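You operate a simulated robot arm through the tools that you are given. There is no shell and no other tool. Be economical: measure what you need, move in short steps, check, and stop when the job is done.

You are at the controls of a simulated robot arm. One attempt, no reset.

## Task
Take the beaker with the blue band and put it on the sheet with the grey frame.

It is judged by the outcome, as a careful person would: the job done as asked, and still so three seconds after it is handed in. It fails if anything else is knocked over, pushed out of place, dropped, spilled or broken. Flat cloth is picked up by pressing the open fingertips on it (5 to 10 N) and closing them slowly along it; thin cloth reads only 2 to 8 mm in the jaws.

## Robot
A 6-joint arm with a two-finger parallel gripper, fixed in place. Base frame: the origin is at the foot of the arm, x ahead of it, y to its left, z up; the work surface is at about z = 860. Units: mm, rad, N and s.
With the tool pointing down near the work surface it reaches from about 260 to 680 mm from the base axis. Its first joint turns from -1.152 to 1.152 rad. Payload 2.9 kg.
The TCP is the grasp point between the finger pads, 30 mm short of the fingertips. In the tool frame z runs along the fingers and y along their closing line. Largest opening 110 mm; finger width 20, thickness 10; the body of the gripper, 48 by 112 mm, starts 55 mm behind the TCP.
Orientation is that of the tool frame in the base frame, as [roll, pitch, yaw] about the fixed x, y, z axes, in that order (R = Rz(yaw) Ry(pitch) Rx(roll)). With the fingers straight down and closing along the base's y, the tool's x points along the base's -x, its y along +y and its z along -z.

## Interface
- The arm moves only by the tool move_arm. Its argument "plan" is text: rows parted by semicolons, each of 5 numbers parted by spaces: the closure in counts, from 0 (fully open) to 255 (shut), then the shift along the tool's x, y, z in mm, then the turn about the tool's z in rad. In form: hand dx dy dz twist; .... A call has 1 to 12 rows; each row shifts and turns the commanded pose from where the row before left it, along the tool's axes as they then stand. Rows are played at 5 a second. More than 50 mm and 0.15 rad between two rows, or a gripper value outside its range, and nothing of the call is played. A pose out of reach is approached as far as the arm can. The call stops where the force on the tool passes 40 N (or 10 N more than at its start, if that is more) or the arm is blocked; 0.2 s more then pass. Each finger travels about 108 mm/s and halts on what it meets, pressing with about 23 N; the grip force reading is that of the motor and also rises with nothing between the fingers. The clock runs only during rows and for 0.2 s after the last one: add rows that do not move to give the fingers time. It gives the time, the measured TCP pose, the force on the tool (base axes), the opening and the grip force at its end, in the units of the frame above (readings bear some noise), and new pictures: "pictures" is both (left out), scene, wrist or none.
- Cameras (640 x 400 px; columns grow to the right, rows downward): "scene" is fixed at [104, 449.7, 1390.2]; the picture's right is [-0.56, -0.83, 0.00], its down [-0.41, 0.28, -0.87] and it looks along [0.72, -0.49, -0.50] (base axes); focal length 372 px, centre (320, 200). "wrist" rides on the gripper at [-36, 0, -57] in the tool frame; the picture's right is [0.00, -1.00, 0.00], its down [0.97, 0.00, -0.24] and it looks along [0.24, 0.00, 0.97] (tool axes); focal length 218 px, centre (320, 200). There is no depth. A picture from a camera that has moved, and an enlarged one, comes with that camera's place and axes in the base frame and with its lens. The place of the scene camera against the robot may be out by one fixed shift of up to 12 mm in any direction.
- close_up(camera, box): a new picture of the part [left, top, right, bottom] of that camera's present view, enlarged. It takes no simulated time.
- close_job(): hands the job in; it is judged then, once.

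Work in short steps. Places have to be worked out from the pictures, the camera data and where the tool is seen: move nearer, look again, correct. Check each grasp and each placing, and mend what went wrong. You have 90 turns and 170 pictures in all, those below and enlarged ones among them. Open the gripper and draw the arm clear of the work before you hand the job in, unless the task says otherwise; then end with one line.

The tools are called after "Call:" by a JSON object that holds its "op" and its "data". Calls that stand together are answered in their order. move_arm: Moves the arm, as the interface text tells. Its arguments: {"type":"object","properties":{"plan":{"type":"string"},"pictures":{"type":"string","enum":["both","scene","wrist","none"]}},"required":["plan"]} The other tools are called the same way: close_up (camera, box) takes an enlarged picture of a part of a camera's view; close_job () hands the job in.

At the start:

```text
time: 0.0
position: [414.0, 197.5, 1158.9]
orientation: [-3.141, 0.0, -3.142]
ft_force: [-0.1, 0.6, 0.9]
grip_width: 109.7
grip_force: 0.1
```

scene: 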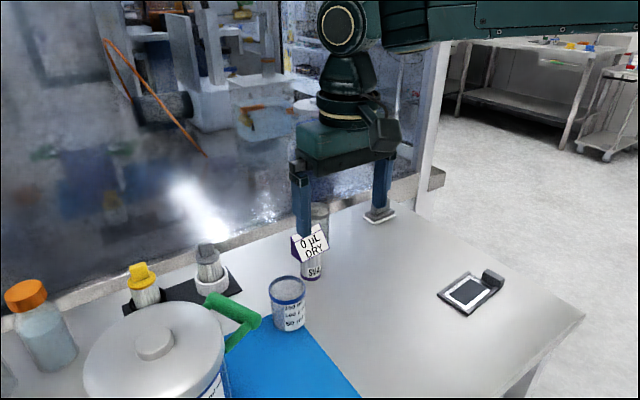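
wrist: 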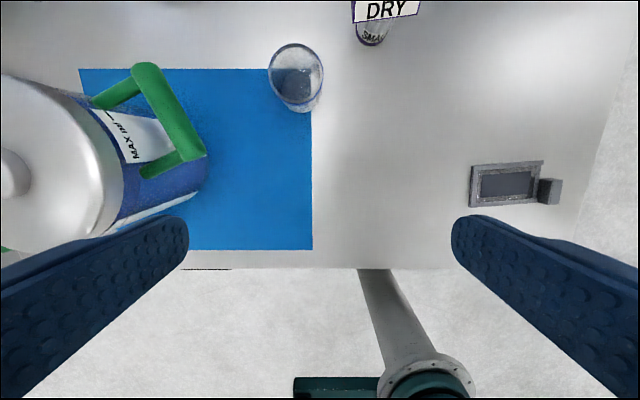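

The wrist view shows a beaker near the edge of the blue sheet and a grey-framed thing to the right. I'll look closer at both.

Call:
{"op": "close_up", "data": {"camera": "scene", "box": [230, 190, 390, 350]}}

Call:
{"op": "close_up", "data": {"camera": "scene", "box": [420, 250, 520, 320]}}

Call:
{"op": "close_up", "data": {"camera": "wrist", "box": [240, 0, 440, 130]}}

Call:
{"op": "close_up", "data": {"camera": "wrist", "box": [440, 130, 600, 230]}}

```text
2.50 times, centred on (310, 270) of scene
camera zoom: at [104.0, 449.7, 1390.2], right [-0.56, -0.83, 0.0], down [-0.41, 0.28, -0.87], along [0.72, -0.49, -0.5], focal length 930 px, centre (345, 25)
```

zoom: 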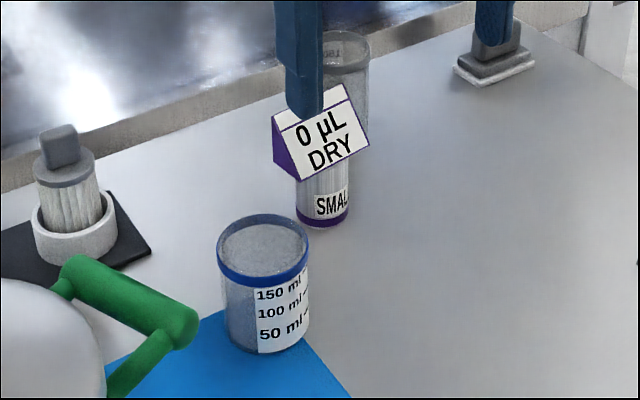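

```text
5.71 times, centred on (470, 285) of scene
camera zoom: at [104.0, 449.7, 1390.2], right [-0.56, -0.83, 0.0], down [-0.41, 0.28, -0.87], along [0.72, -0.49, -0.5], focal length 2126 px, centre (-537, -286)
```

zoom: 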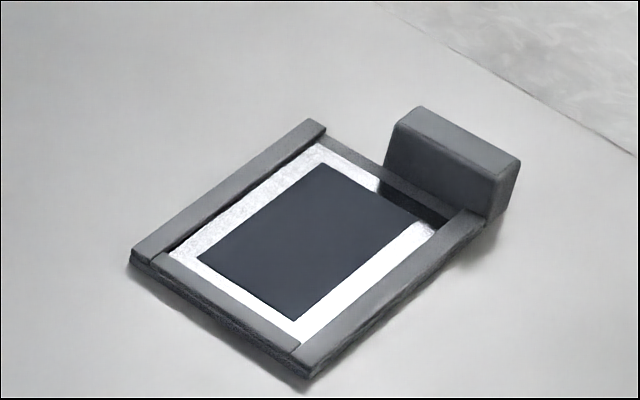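

```text
3.08 times, centred on (340, 65) of wrist
camera zoom: at [449.8, 198.1, 1216.3], right [0.0, -1.0, 0.0], down [-0.97, 0.0, 0.24], along [-0.24, 0.0, -0.97], focal length 672 px, centre (258, 615)
```

zoom: 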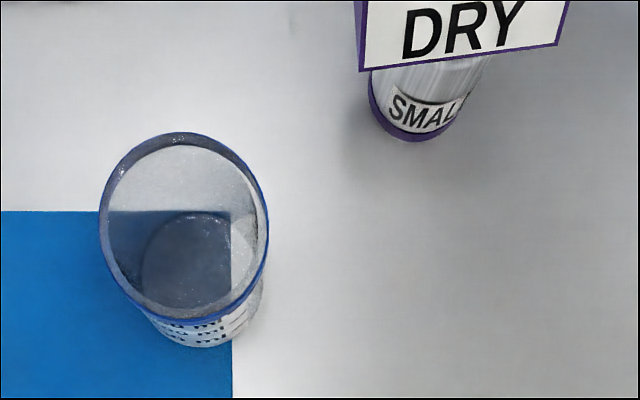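

```text
4.00 times, centred on (520, 180) of wrist
camera zoom: at [449.8, 198.1, 1216.3], right [0.0, -1.0, 0.0], down [-0.97, 0.0, 0.24], along [-0.24, 0.0, -0.97], focal length 873 px, centre (-480, 280)
```

zoom: 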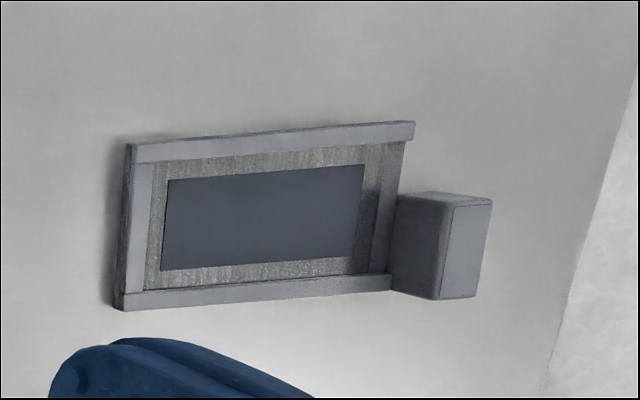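

The beaker with the blue band looks to be at about (528, 222), roughly 60 mm wide. Before deciding on the sheet, I'll raise the arm and pull it back, so I can check for other beakers and sheets.

Call:
{"op": "move_arm", "data": {"plan": "0 30 -30 -20 0; 0 30 -40 -10 0; 0 20 -40 0 0; 0 0 -40 0 0; 0 0 0 0 0"}}

```text
refused: row 2 steps farther than a row can; nothing moved
```

Call:
{"op": "move_arm", "data": {"plan": "0 25 -30 -20 0; 0 25 -40 0 0; 0 20 -40 0 0; 0 0 -45 0 0; 0 0 -45 0 0; 0 0 0 0 0"}}

```text
time: 1.4
position: [344.2, -1.5, 1179.5]
orientation: [3.141, 0.0, -3.141]
ft_force: [-0.1, -0.3, -0.2]
grip_width: 109.9
grip_force: 0.0
camera wrist: at [379.6, -1.1, 1236.3], right [0.0, -1.0, 0.0], down [-0.97, 0.0, 0.24], along [-0.24, 0.0, -0.97], focal length 218 px, centre (320, 200)
```

scene: 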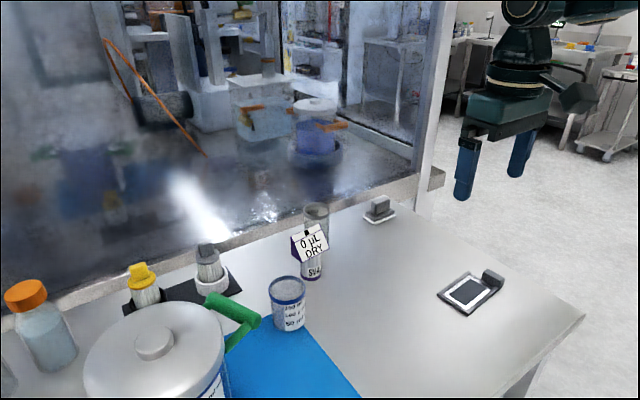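
wrist: 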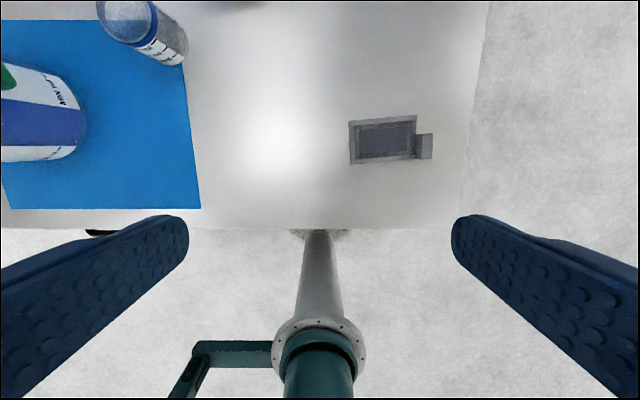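

Now the back of the table is clear, so I'll enlarge the remaining objects.

Call:
{"op": "close_up", "data": {"camera": "scene", "box": [280, 180, 440, 280]}}

Call:
{"op": "close_up", "data": {"camera": "scene", "box": [0, 220, 320, 400]}}

Call:
{"op": "close_up", "data": {"camera": "wrist", "box": [320, 90, 480, 190]}}

```text
4.00 times, centred on (360, 230) of scene
camera zoom: at [104.0, 449.7, 1390.2], right [-0.56, -0.83, 0.0], down [-0.41, 0.28, -0.87], along [0.72, -0.49, -0.5], focal length 1488 px, centre (160, 80)
```

zoom: 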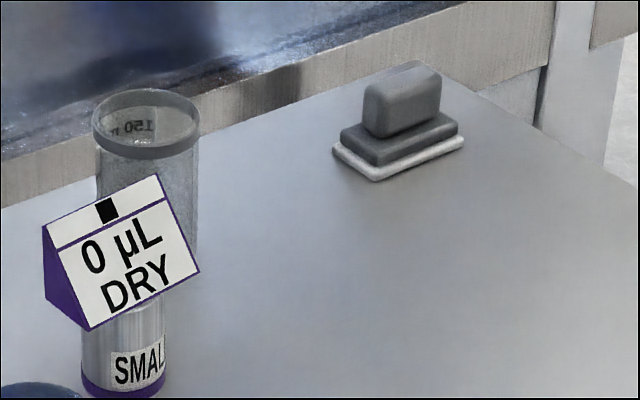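

```text
2.00 times, centred on (160, 310) of scene
camera zoom: at [104.0, 449.7, 1390.2], right [-0.56, -0.83, 0.0], down [-0.41, 0.28, -0.87], along [0.72, -0.49, -0.5], focal length 744 px, centre (640, -20)
```

zoom: 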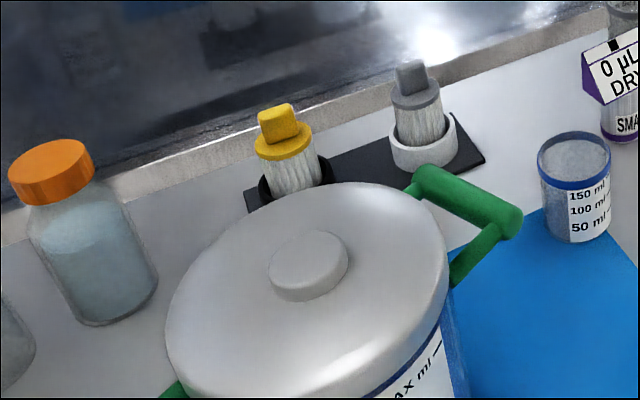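

```text
4.00 times, centred on (400, 140) of wrist
camera zoom: at [379.6, -1.1, 1236.3], right [0.0, -1.0, 0.0], down [-0.97, 0.0, 0.24], along [-0.24, 0.0, -0.97], focal length 873 px, centre (0, 440)
```

zoom: 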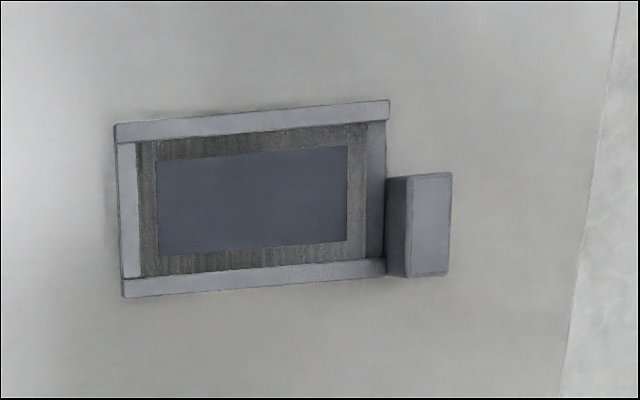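

The tall beaker at the back has a grey band and the short one has the blue band. The only grey-framed sheet I can see is centred near (388, -104). I'll move above it to measure it.

Call:
{"op": "move_arm", "data": {"plan": "0 -15 -30 30 0; 0 -15 -30 30 0; 0 -15 -30 35 0; 0 -5 -13 45 0; 0 0 0 0 0", "pictures": "wrist"}}

```text
time: 2.6
position: [394.6, -107.5, 1040.0]
orientation: [3.141, 0.001, 3.141]
ft_force: [0.4, 0.8, 0.2]
grip_width: 110.1
grip_force: 0.1
camera wrist: at [429.8, -105.5, 1095.2], right [0.0, -1.0, 0.0], down [-0.97, 0.0, 0.24], along [-0.24, 0.0, -0.97], focal length 218 px, centre (320, 200)
```

wrist: 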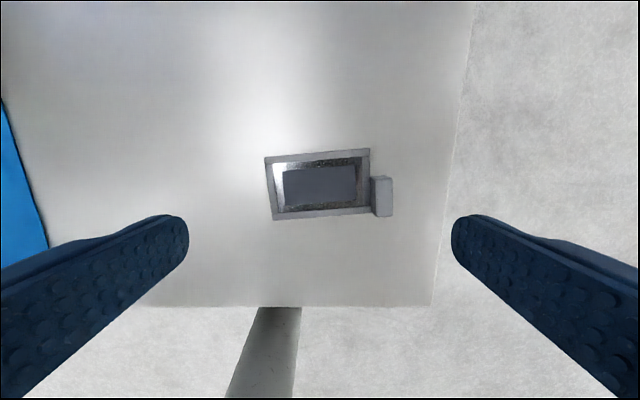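

Call:
{"op": "close_up", "data": {"camera": "wrist", "box": [250, 140, 410, 240]}}

```text
4.00 times, centred on (330, 190) of wrist
camera zoom: at [429.8, -105.5, 1095.2], right [0.0, -1.0, 0.0], down [-0.97, 0.0, 0.24], along [-0.24, 0.0, -0.97], focal length 873 px, centre (280, 240)
```

zoom: 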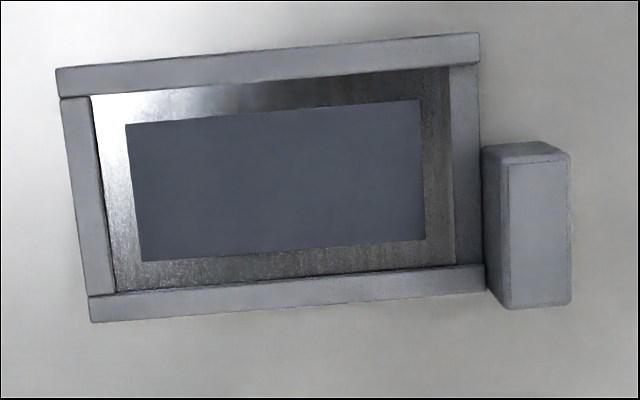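

The frame measures about 110 x 68 mm, centred at (388, -105), and the sheet itself is about 78 x 38 mm. Next I'll raise the arm and go toward the beaker to look at it from nearby.

Call:
{"op": "move_arm", "data": {"plan": "0 0 0 -50 0; 0 0 0 -50 0; 0 0 40 -20 0; 0 -15 45 0 0; 0 -15 45 0 0; 0 -15 45 0 0; 0 -20 45 0 0; 0 -20 45 0 0; 0 -20 45 0 0; 0 0 20 0 0; 0 0 0 0 0"}}

```text
time: 5.0
position: [498.8, 224.1, 1160.4]
orientation: [-3.141, -0.001, -3.141]
ft_force: [-0.7, 0.1, 0.0]
grip_width: 110.0
grip_force: 0.2
camera wrist: at [534.1, 225.3, 1216.9], right [0.0, -1.0, 0.0], down [-0.97, 0.0, 0.24], along [-0.24, 0.0, -0.97], focal length 218 px, centre (320, 200)
```

scene: 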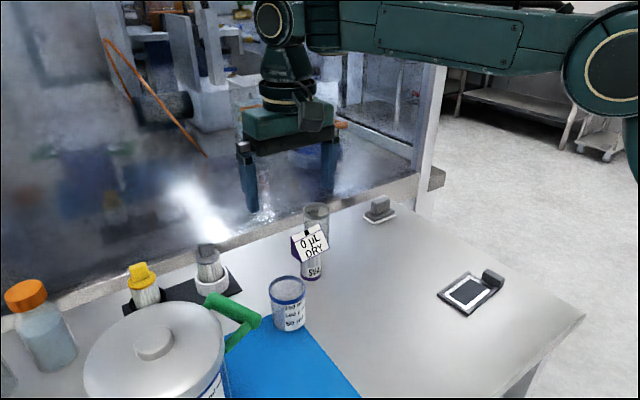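
wrist: 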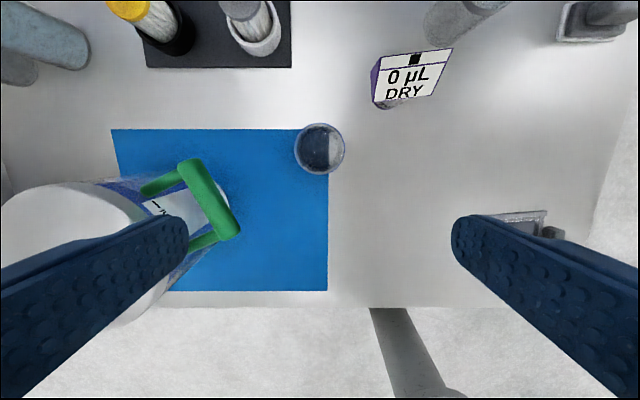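

Call:
{"op": "close_up", "data": {"camera": "wrist", "box": [240, 90, 400, 190]}}

```text
4.00 times, centred on (320, 140) of wrist
camera zoom: at [534.1, 225.3, 1216.9], right [0.0, -1.0, 0.0], down [-0.97, 0.0, 0.24], along [-0.24, 0.0, -0.97], focal length 873 px, centre (320, 440)
```

zoom: 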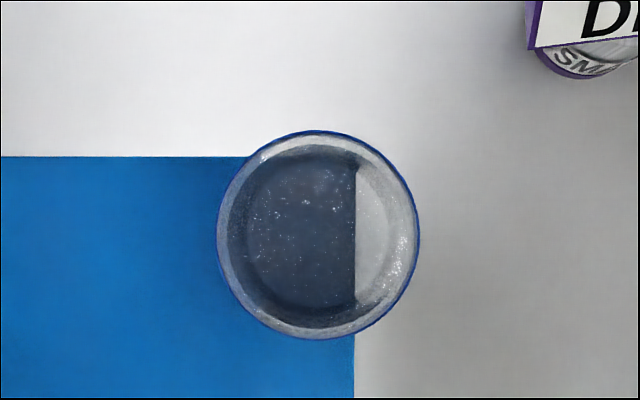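

The beaker is empty, about 61 mm across, with its axis at about (531, 225). I'll centre over it and descend partway.

Call:
{"op": "move_arm", "data": {"plan": "0 -32 1 20 0; 0 0 0 45 0; 0 0 0 45 0; 0 0 0 40 0; 0 0 0 0 0"}}

```text
time: 6.2
position: [531.4, 223.8, 1009.0]
orientation: [-3.141, 0.001, 3.141]
ft_force: [-0.1, 0.5, 0.3]
grip_width: 109.7
grip_force: 0.1
camera wrist: at [566.3, 225.6, 1065.3], right [0.0, -1.0, 0.0], down [-0.97, 0.0, 0.24], along [-0.24, 0.0, -0.97], focal length 218 px, centre (320, 200)
```

scene: 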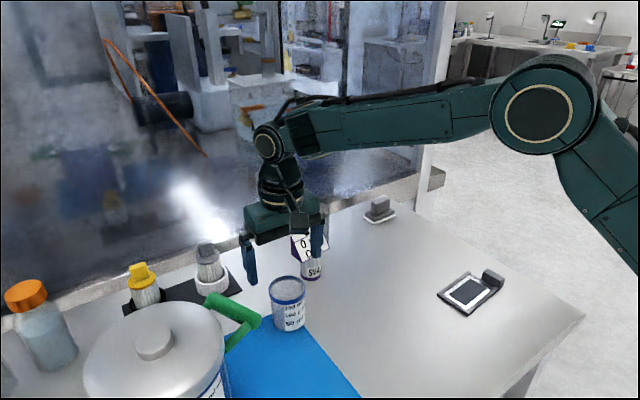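
wrist: 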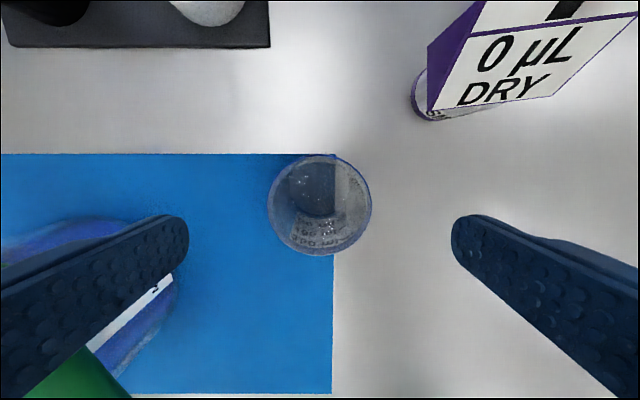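

The rim is at about z 942, centred under the tool, and nothing is in the fingers' way. I'll descend to z ≈ 912 and check before closing.

Call:
{"op": "move_arm", "data": {"plan": "0 -1 1 35 0; 0 0 0 35 0; 0 0 0 27 0; 0 0 0 0 0"}}

```text
time: 7.2
position: [532.4, 226.4, 911.9]
orientation: [-3.141, 0.0, -3.141]
ft_force: [0.0, -0.9, -0.2]
grip_width: 110.1
grip_force: 0.0
camera wrist: at [567.8, 227.4, 969.0], right [0.0, -1.0, 0.0], down [-0.97, 0.0, 0.24], along [-0.24, 0.0, -0.97], focal length 218 px, centre (320, 200)
```

scene: 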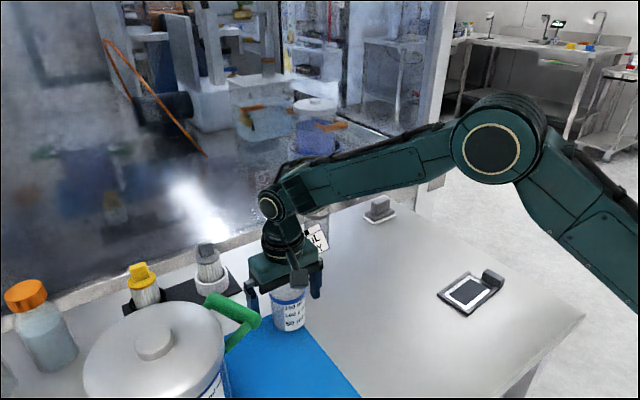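
wrist: 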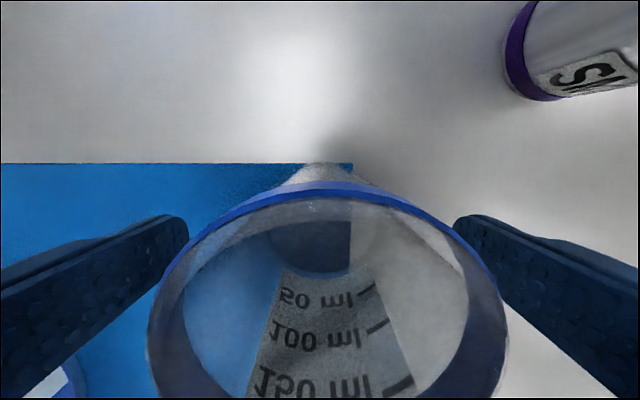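

The beaker sits between the fingers, within about 1 mm of centre. I'll close slowly.

Call:
{"op": "move_arm", "data": {"plan": "40 0 -1 0 0; 80 0 0 0 0; 105 0 0 0 0; 125 0 0 0 0; 150 0 0 0 0; 150 0 0 0 0"}}

```text
time: 8.6
position: [532.5, 224.9, 912.9]
orientation: [-3.141, 0.001, -3.141]
ft_force: [-0.7, -1.0, 0.5]
grip_width: 57.6
grip_force: 23.0
camera wrist: at [567.8, 226.2, 969.2], right [0.0, -1.0, 0.0], down [-0.97, 0.0, 0.24], along [-0.24, 0.0, -0.97], focal length 218 px, centre (320, 200)
```

scene: 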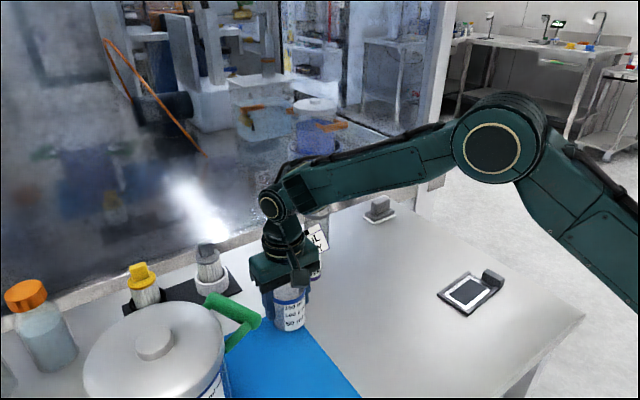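
wrist: 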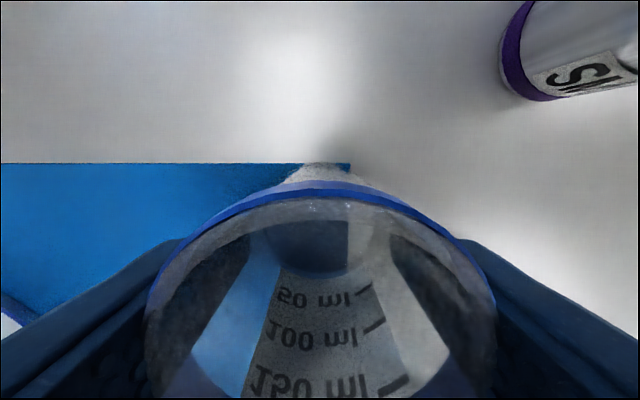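

The grip holds at 57.6 mm and 23 N. I'll lift straight up.

Call:
{"op": "move_arm", "data": {"plan": "150 0 0 -15 0; 150 0 0 -30 0; 150 0 0 -45 0; 150 0 0 -45 0; 150 0 0 0 0"}}

```text
time: 9.8
position: [531.2, 225.0, 1047.3]
orientation: [-3.14, 0.001, -3.141]
ft_force: [-0.3, 0.2, -0.8]
grip_width: 57.7
grip_force: 22.7
camera wrist: at [566.7, 225.8, 1104.4], right [0.0, -1.0, 0.0], down [-0.97, 0.0, 0.24], along [-0.24, 0.0, -0.97], focal length 218 px, centre (320, 200)
```

scene: 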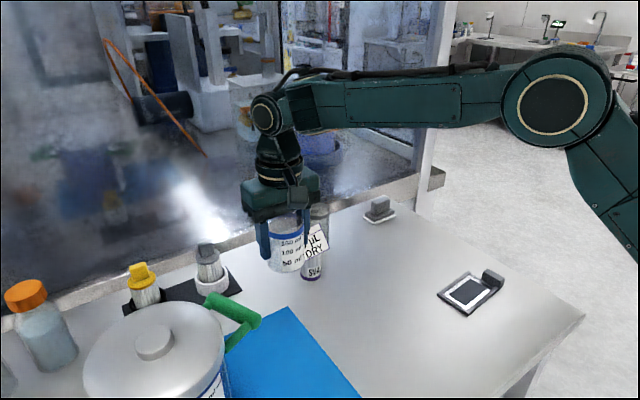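
wrist: 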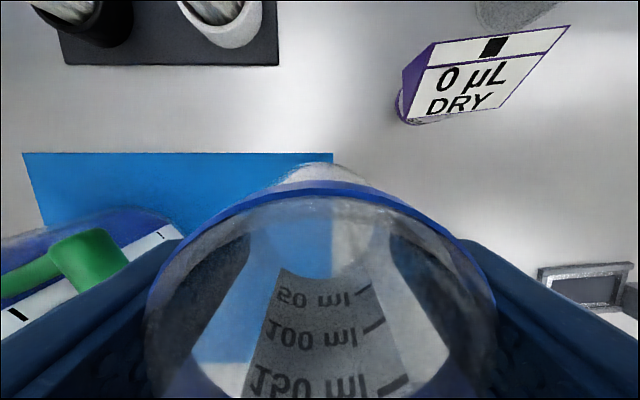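

The beaker is lifted cleanly. I'll carry it over to the framed sheet at (388, -105).

Call:
{"op": "move_arm", "data": {"plan": "150 30 -20 0 0; 150 25 -35 0 0; 150 20 -40 0 0; 150 20 -40 0 0; 150 20 -40 0 0; 150 15 -40 0 0; 150 10 -40 0 0; 150 3 -40 0 0; 150 0 -35 0 0; 150 0 0 0 0; 150 0 0 0 0"}}

```text
time: 12.2
position: [388.2, -104.8, 1047.3]
orientation: [-3.141, -0.002, -3.14]
ft_force: [0.4, -0.1, -0.2]
grip_width: 57.4
grip_force: 22.9
camera wrist: at [423.7, -104.2, 1104.1], right [0.0, -1.0, 0.0], down [-0.97, 0.0, 0.24], along [-0.24, 0.0, -0.97], focal length 218 px, centre (320, 200)
```

scene: 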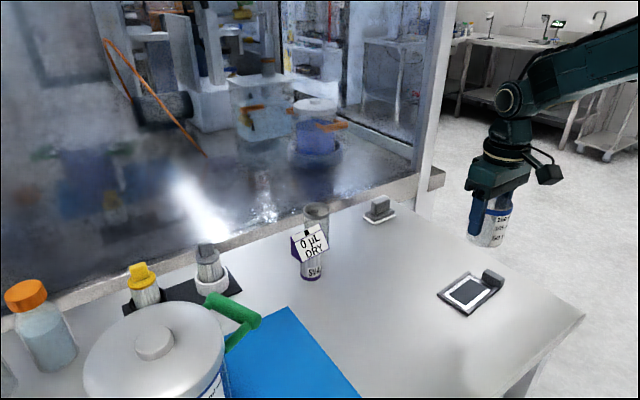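
wrist: 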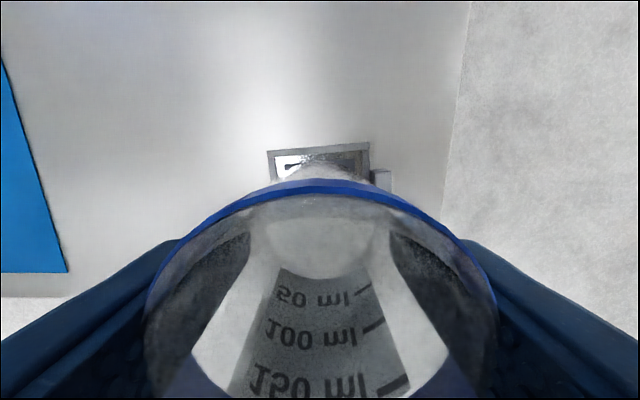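

The tool is above the frame. I'll lower to z ≈ 932, so the beaker's base is about 12 mm above the rails, and check the alignment.

Call:
{"op": "move_arm", "data": {"plan": "150 0 0 40 0; 150 0 0 40 0; 150 0 0 25 0; 150 0 0 10 0; 150 0 0 0 0"}}

Call:
{"op": "close_up", "data": {"camera": "scene", "box": [420, 220, 540, 320]}}

```text
time: 13.4
position: [389.0, -104.5, 932.9]
orientation: [3.141, 0.0, -3.141]
ft_force: [-0.1, 1.0, -0.4]
grip_width: 57.4
grip_force: 22.3
camera wrist: at [424.6, -103.7, 988.9], right [0.0, -1.0, 0.0], down [-0.97, 0.0, 0.24], along [-0.24, 0.0, -0.97], focal length 218 px, centre (320, 200)
```

scene: 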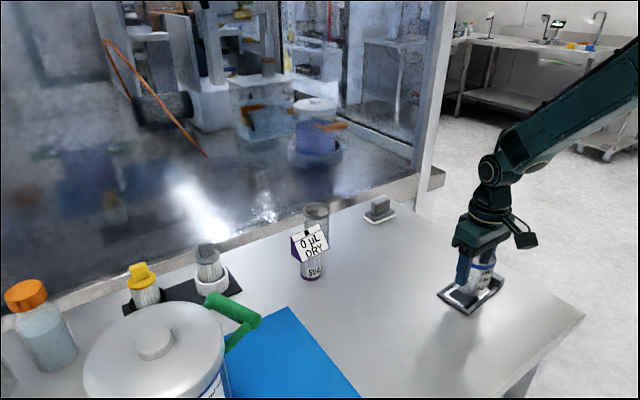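
wrist: 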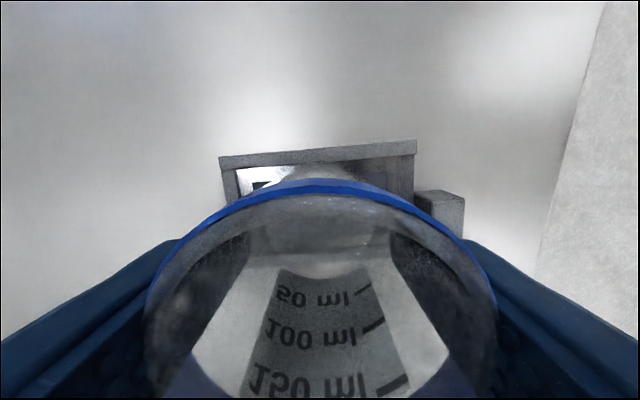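

```text
4.00 times, centred on (480, 270) of scene
camera zoom: at [104.1, 449.7, 1390.2], right [-0.56, -0.83, 0.0], down [-0.41, 0.28, -0.87], along [0.72, -0.49, -0.5], focal length 1488 px, centre (-320, -80)
```

zoom: 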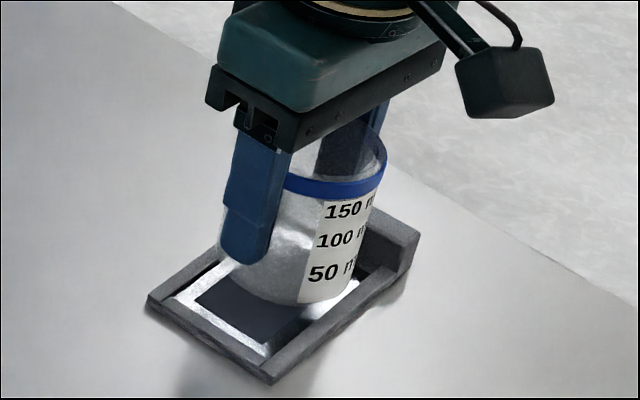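

It looks aligned over the frame. I'll lower in small steps until it makes contact.

Call:
{"op": "move_arm", "data": {"plan": "150 0 0 4 0; 150 0 0 3 0; 150 0 0 2 0; 150 0 0 0 0", "pictures": "none"}}

Call:
{"op": "close_up", "data": {"camera": "scene", "box": [420, 220, 540, 320]}}

Call:
{"op": "close_up", "data": {"camera": "wrist", "box": [200, 110, 480, 285]}}

```text
time: 14.4
position: [389.8, -106.2, 923.6]
orientation: [3.142, 0.001, 3.141]
ft_force: [-0.1, 0.1, -1.1]
grip_width: 57.7
grip_force: 22.8
```

```text
4.00 times, centred on (480, 270) of scene
camera zoom: at [104.0, 449.7, 1390.2], right [-0.56, -0.83, 0.0], down [-0.41, 0.28, -0.87], along [0.72, -0.49, -0.5], focal length 1488 px, centre (-320, -80)
```

zoom: 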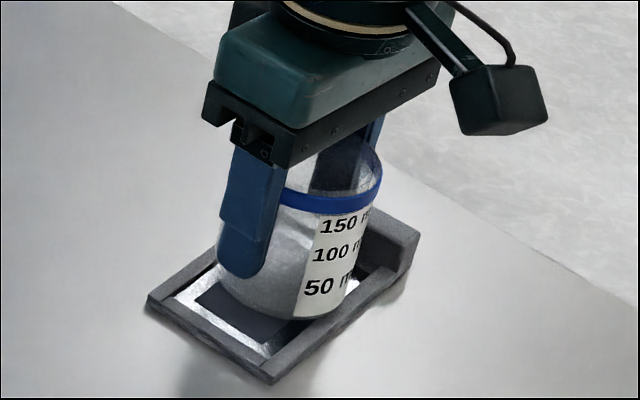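

```text
2.29 times, centred on (340, 198) of wrist
camera zoom: at [424.8, -104.0, 980.0], right [0.0, -1.0, 0.0], down [-0.97, 0.0, 0.24], along [-0.24, 0.0, -0.97], focal length 499 px, centre (274, 206)
```

zoom: 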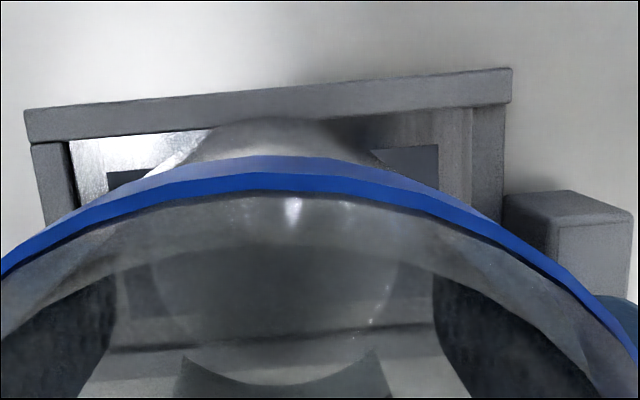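

The base is roughly centred across the rails. I'll continue down 1 mm at a time, watching the force.

Call:
{"op": "move_arm", "data": {"plan": "150 0 0 1 0; 150 0 0 1 0; 150 0 0 1 0; 150 0 0 0 0", "pictures": "none"}}

```text
time: 15.4
position: [389.4, -105.7, 920.9]
orientation: [-3.14, -0.001, -3.14]
ft_force: [0.4, 0.0, 0.1]
grip_width: 57.2
grip_force: 23.1
```

Call:
{"op": "move_arm", "data": {"plan": "150 0 0 1 0; 150 0 0 1 0; 150 0 0 0 0", "pictures": "none"}}

Call:
{"op": "close_up", "data": {"camera": "scene", "box": [430, 250, 520, 320]}}

Call:
{"op": "close_up", "data": {"camera": "wrist", "box": [200, 110, 480, 285]}}

```text
time: 16.2
position: [389.4, -104.2, 919.0]
orientation: [3.14, 0.004, 3.14]
ft_force: [-2.1, 0.6, 13.9]
grip_width: 57.2
grip_force: 22.8
```

```text
5.71 times, centred on (475, 285) of scene
camera zoom: at [103.8, 449.8, 1390.2], right [-0.56, -0.83, 0.0], down [-0.41, 0.28, -0.87], along [0.72, -0.49, -0.5], focal length 2126 px, centre (-566, -286)
```

zoom: 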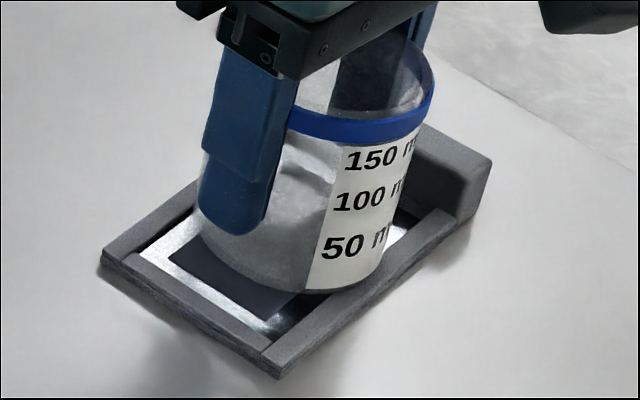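

```text
2.29 times, centred on (340, 198) of wrist
camera zoom: at [425.0, -103.9, 976.1], right [0.0, -1.0, 0.0], down [-0.97, 0.0, 0.24], along [-0.24, 0.0, -0.97], focal length 499 px, centre (274, 206)
```

zoom: 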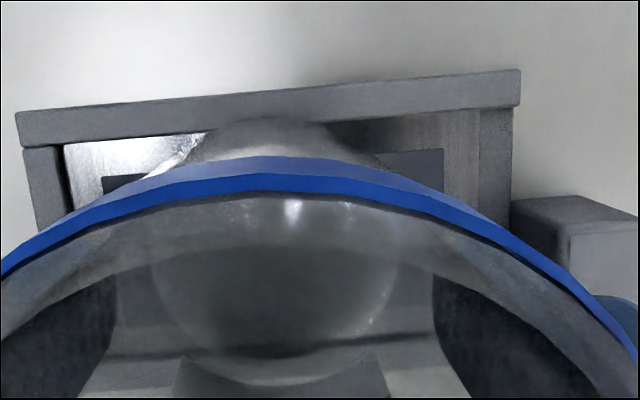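

The beaker touched the rails at z ≈ 919.5, with about 14 N, spanning both sides. I'll ease off the preload and open only partway, because the block is beside the right finger, then see whether it sits level.

Call:
{"op": "move_arm", "data": {"plan": "150 0.5 0 -0.8 0; 115 0 0 0 0; 110 0 0 0 0; 105 0 0 0 0; 100 0 0 0 0; 95 0 0 0 0; 95 0 0 0 0; 95 0 0 0 0", "pictures": "none"}}

Call:
{"op": "close_up", "data": {"camera": "scene", "box": [430, 250, 520, 320]}}

Call:
{"op": "close_up", "data": {"camera": "wrist", "box": [100, 85, 540, 360]}}

```text
time: 18.0
position: [388.2, -105.2, 919.0]
orientation: [3.141, 0.0, 3.141]
ft_force: [0.0, 0.4, 0.3]
grip_width: 69.0
grip_force: 0.0
```

```text
5.71 times, centred on (475, 285) of scene
camera zoom: at [104.0, 449.7, 1390.2], right [-0.56, -0.83, 0.0], down [-0.41, 0.28, -0.87], along [0.72, -0.49, -0.5], focal length 2126 px, centre (-566, -286)
```

zoom: 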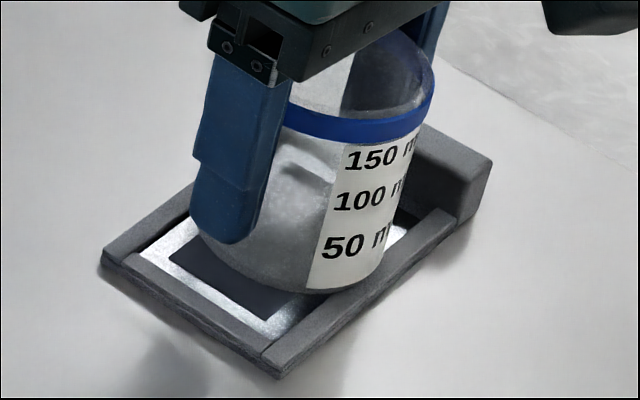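

```text
1.45 times, centred on (320, 222) of wrist
camera zoom: at [424.2, -104.0, 976.0], right [0.0, -1.0, 0.0], down [-0.97, 0.0, 0.24], along [-0.24, 0.0, -0.97], focal length 318 px, centre (320, 167)
```

zoom: 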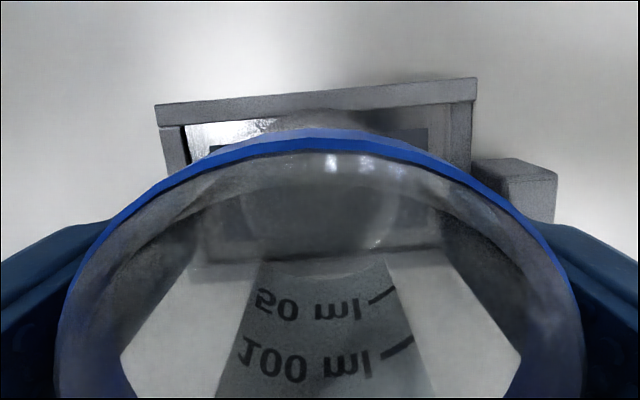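

The beaker is standing freely and level on the frame. I'll open a little more, to about 78 mm, which still clears the block, and rise straight up.

Call:
{"op": "move_arm", "data": {"plan": "85 0 0 0 0; 74 0 0 0 0; 74 0 0 0 0; 74 0 0 -15 0; 74 0 0 -30 0; 74 0 0 -45 0; 74 0 0 -45 0; 74 0 0 -45 0; 74 0 0 0 0"}}

Call:
{"op": "close_up", "data": {"camera": "scene", "box": [420, 230, 540, 330]}}

Call:
{"op": "close_up", "data": {"camera": "wrist", "box": [240, 120, 400, 220]}}

```text
time: 20.0
position: [388.8, -104.9, 1099.0]
orientation: [3.141, 0.002, 3.14]
ft_force: [-0.3, -0.7, 0.8]
grip_width: 78.2
grip_force: 0.0
camera wrist: at [424.5, -104.3, 1156.6], right [0.0, -1.0, 0.0], down [-0.97, 0.0, 0.24], along [-0.24, 0.0, -0.97], focal length 218 px, centre (320, 200)
```

scene: 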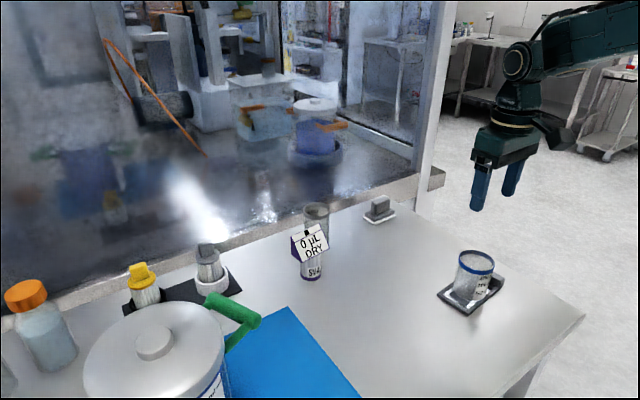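
wrist: 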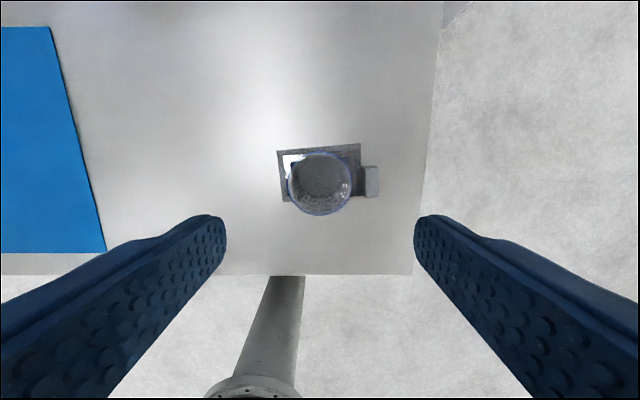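

```text
4.00 times, centred on (480, 280) of scene
camera zoom: at [104.0, 449.7, 1390.2], right [-0.56, -0.83, 0.0], down [-0.41, 0.28, -0.87], along [0.72, -0.49, -0.5], focal length 1488 px, centre (-320, -120)
```

zoom: 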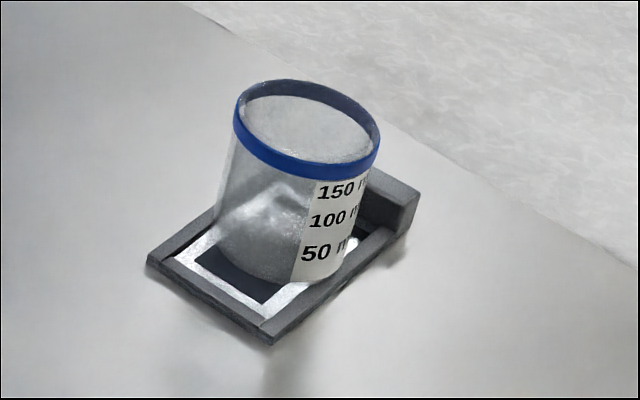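

```text
4.00 times, centred on (320, 170) of wrist
camera zoom: at [424.5, -104.3, 1156.6], right [0.0, -1.0, 0.0], down [-0.97, 0.0, 0.24], along [-0.24, 0.0, -0.97], focal length 873 px, centre (320, 320)
```

zoom: 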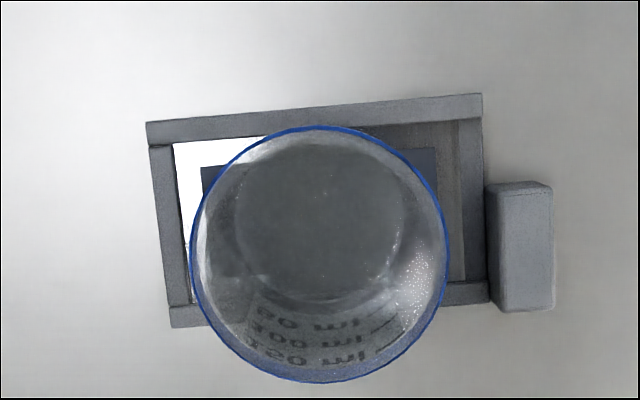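

The beaker is upright: its rim centre is at x ≈ 389, matching the base, and it leans as a vertical should in this view. I'll open fully and draw further away.

Call:
{"op": "move_arm", "data": {"plan": "0 0 20 -30 0; 0 0 40 0 0; 0 0 40 0 0; 0 0 40 0 0; 0 0 0 0 0; 0 0 0 0 0", "pictures": "scene"}}

Call:
{"op": "close_up", "data": {"camera": "scene", "box": [420, 230, 540, 330]}}

```text
time: 21.4
position: [389.0, 34.2, 1128.8]
orientation: [-3.141, 0.001, -3.141]
ft_force: [0.1, -0.3, -0.3]
grip_width: 110.2
grip_force: 0.0
```

scene: 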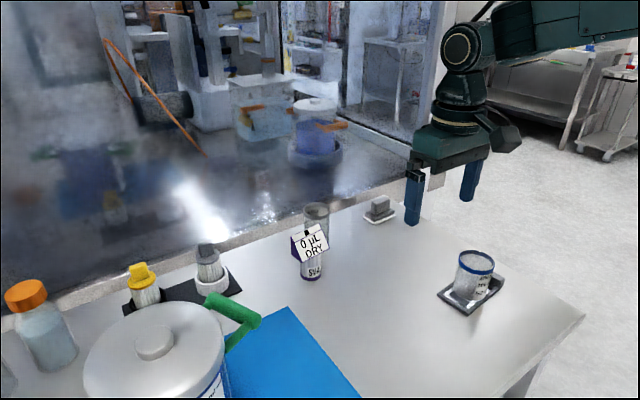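

```text
4.00 times, centred on (480, 280) of scene
camera zoom: at [104.0, 449.7, 1390.2], right [-0.56, -0.83, 0.0], down [-0.41, 0.28, -0.87], along [0.72, -0.49, -0.5], focal length 1488 px, centre (-320, -120)
```

zoom: 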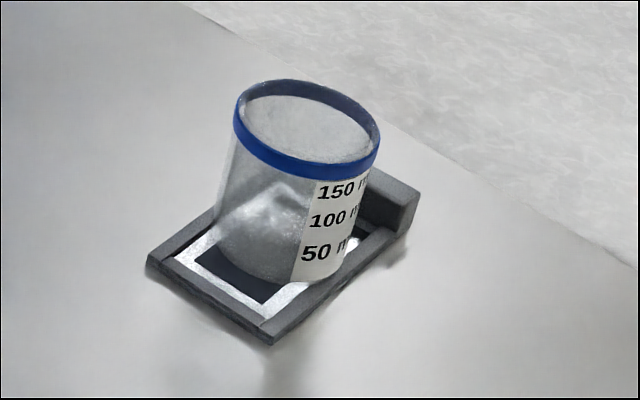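

The beaker hasn't moved, nothing else has been disturbed, and the arm is clear. I'm handing the job in.

Call:
{"op": "close_job", "data": {}}

```text
The job is handed in.
```

The blue-banded beaker is upright on the grey-framed sheet; it's a little wider than the opening, so it rests on the frame's two long rails, just above the sheet itself.
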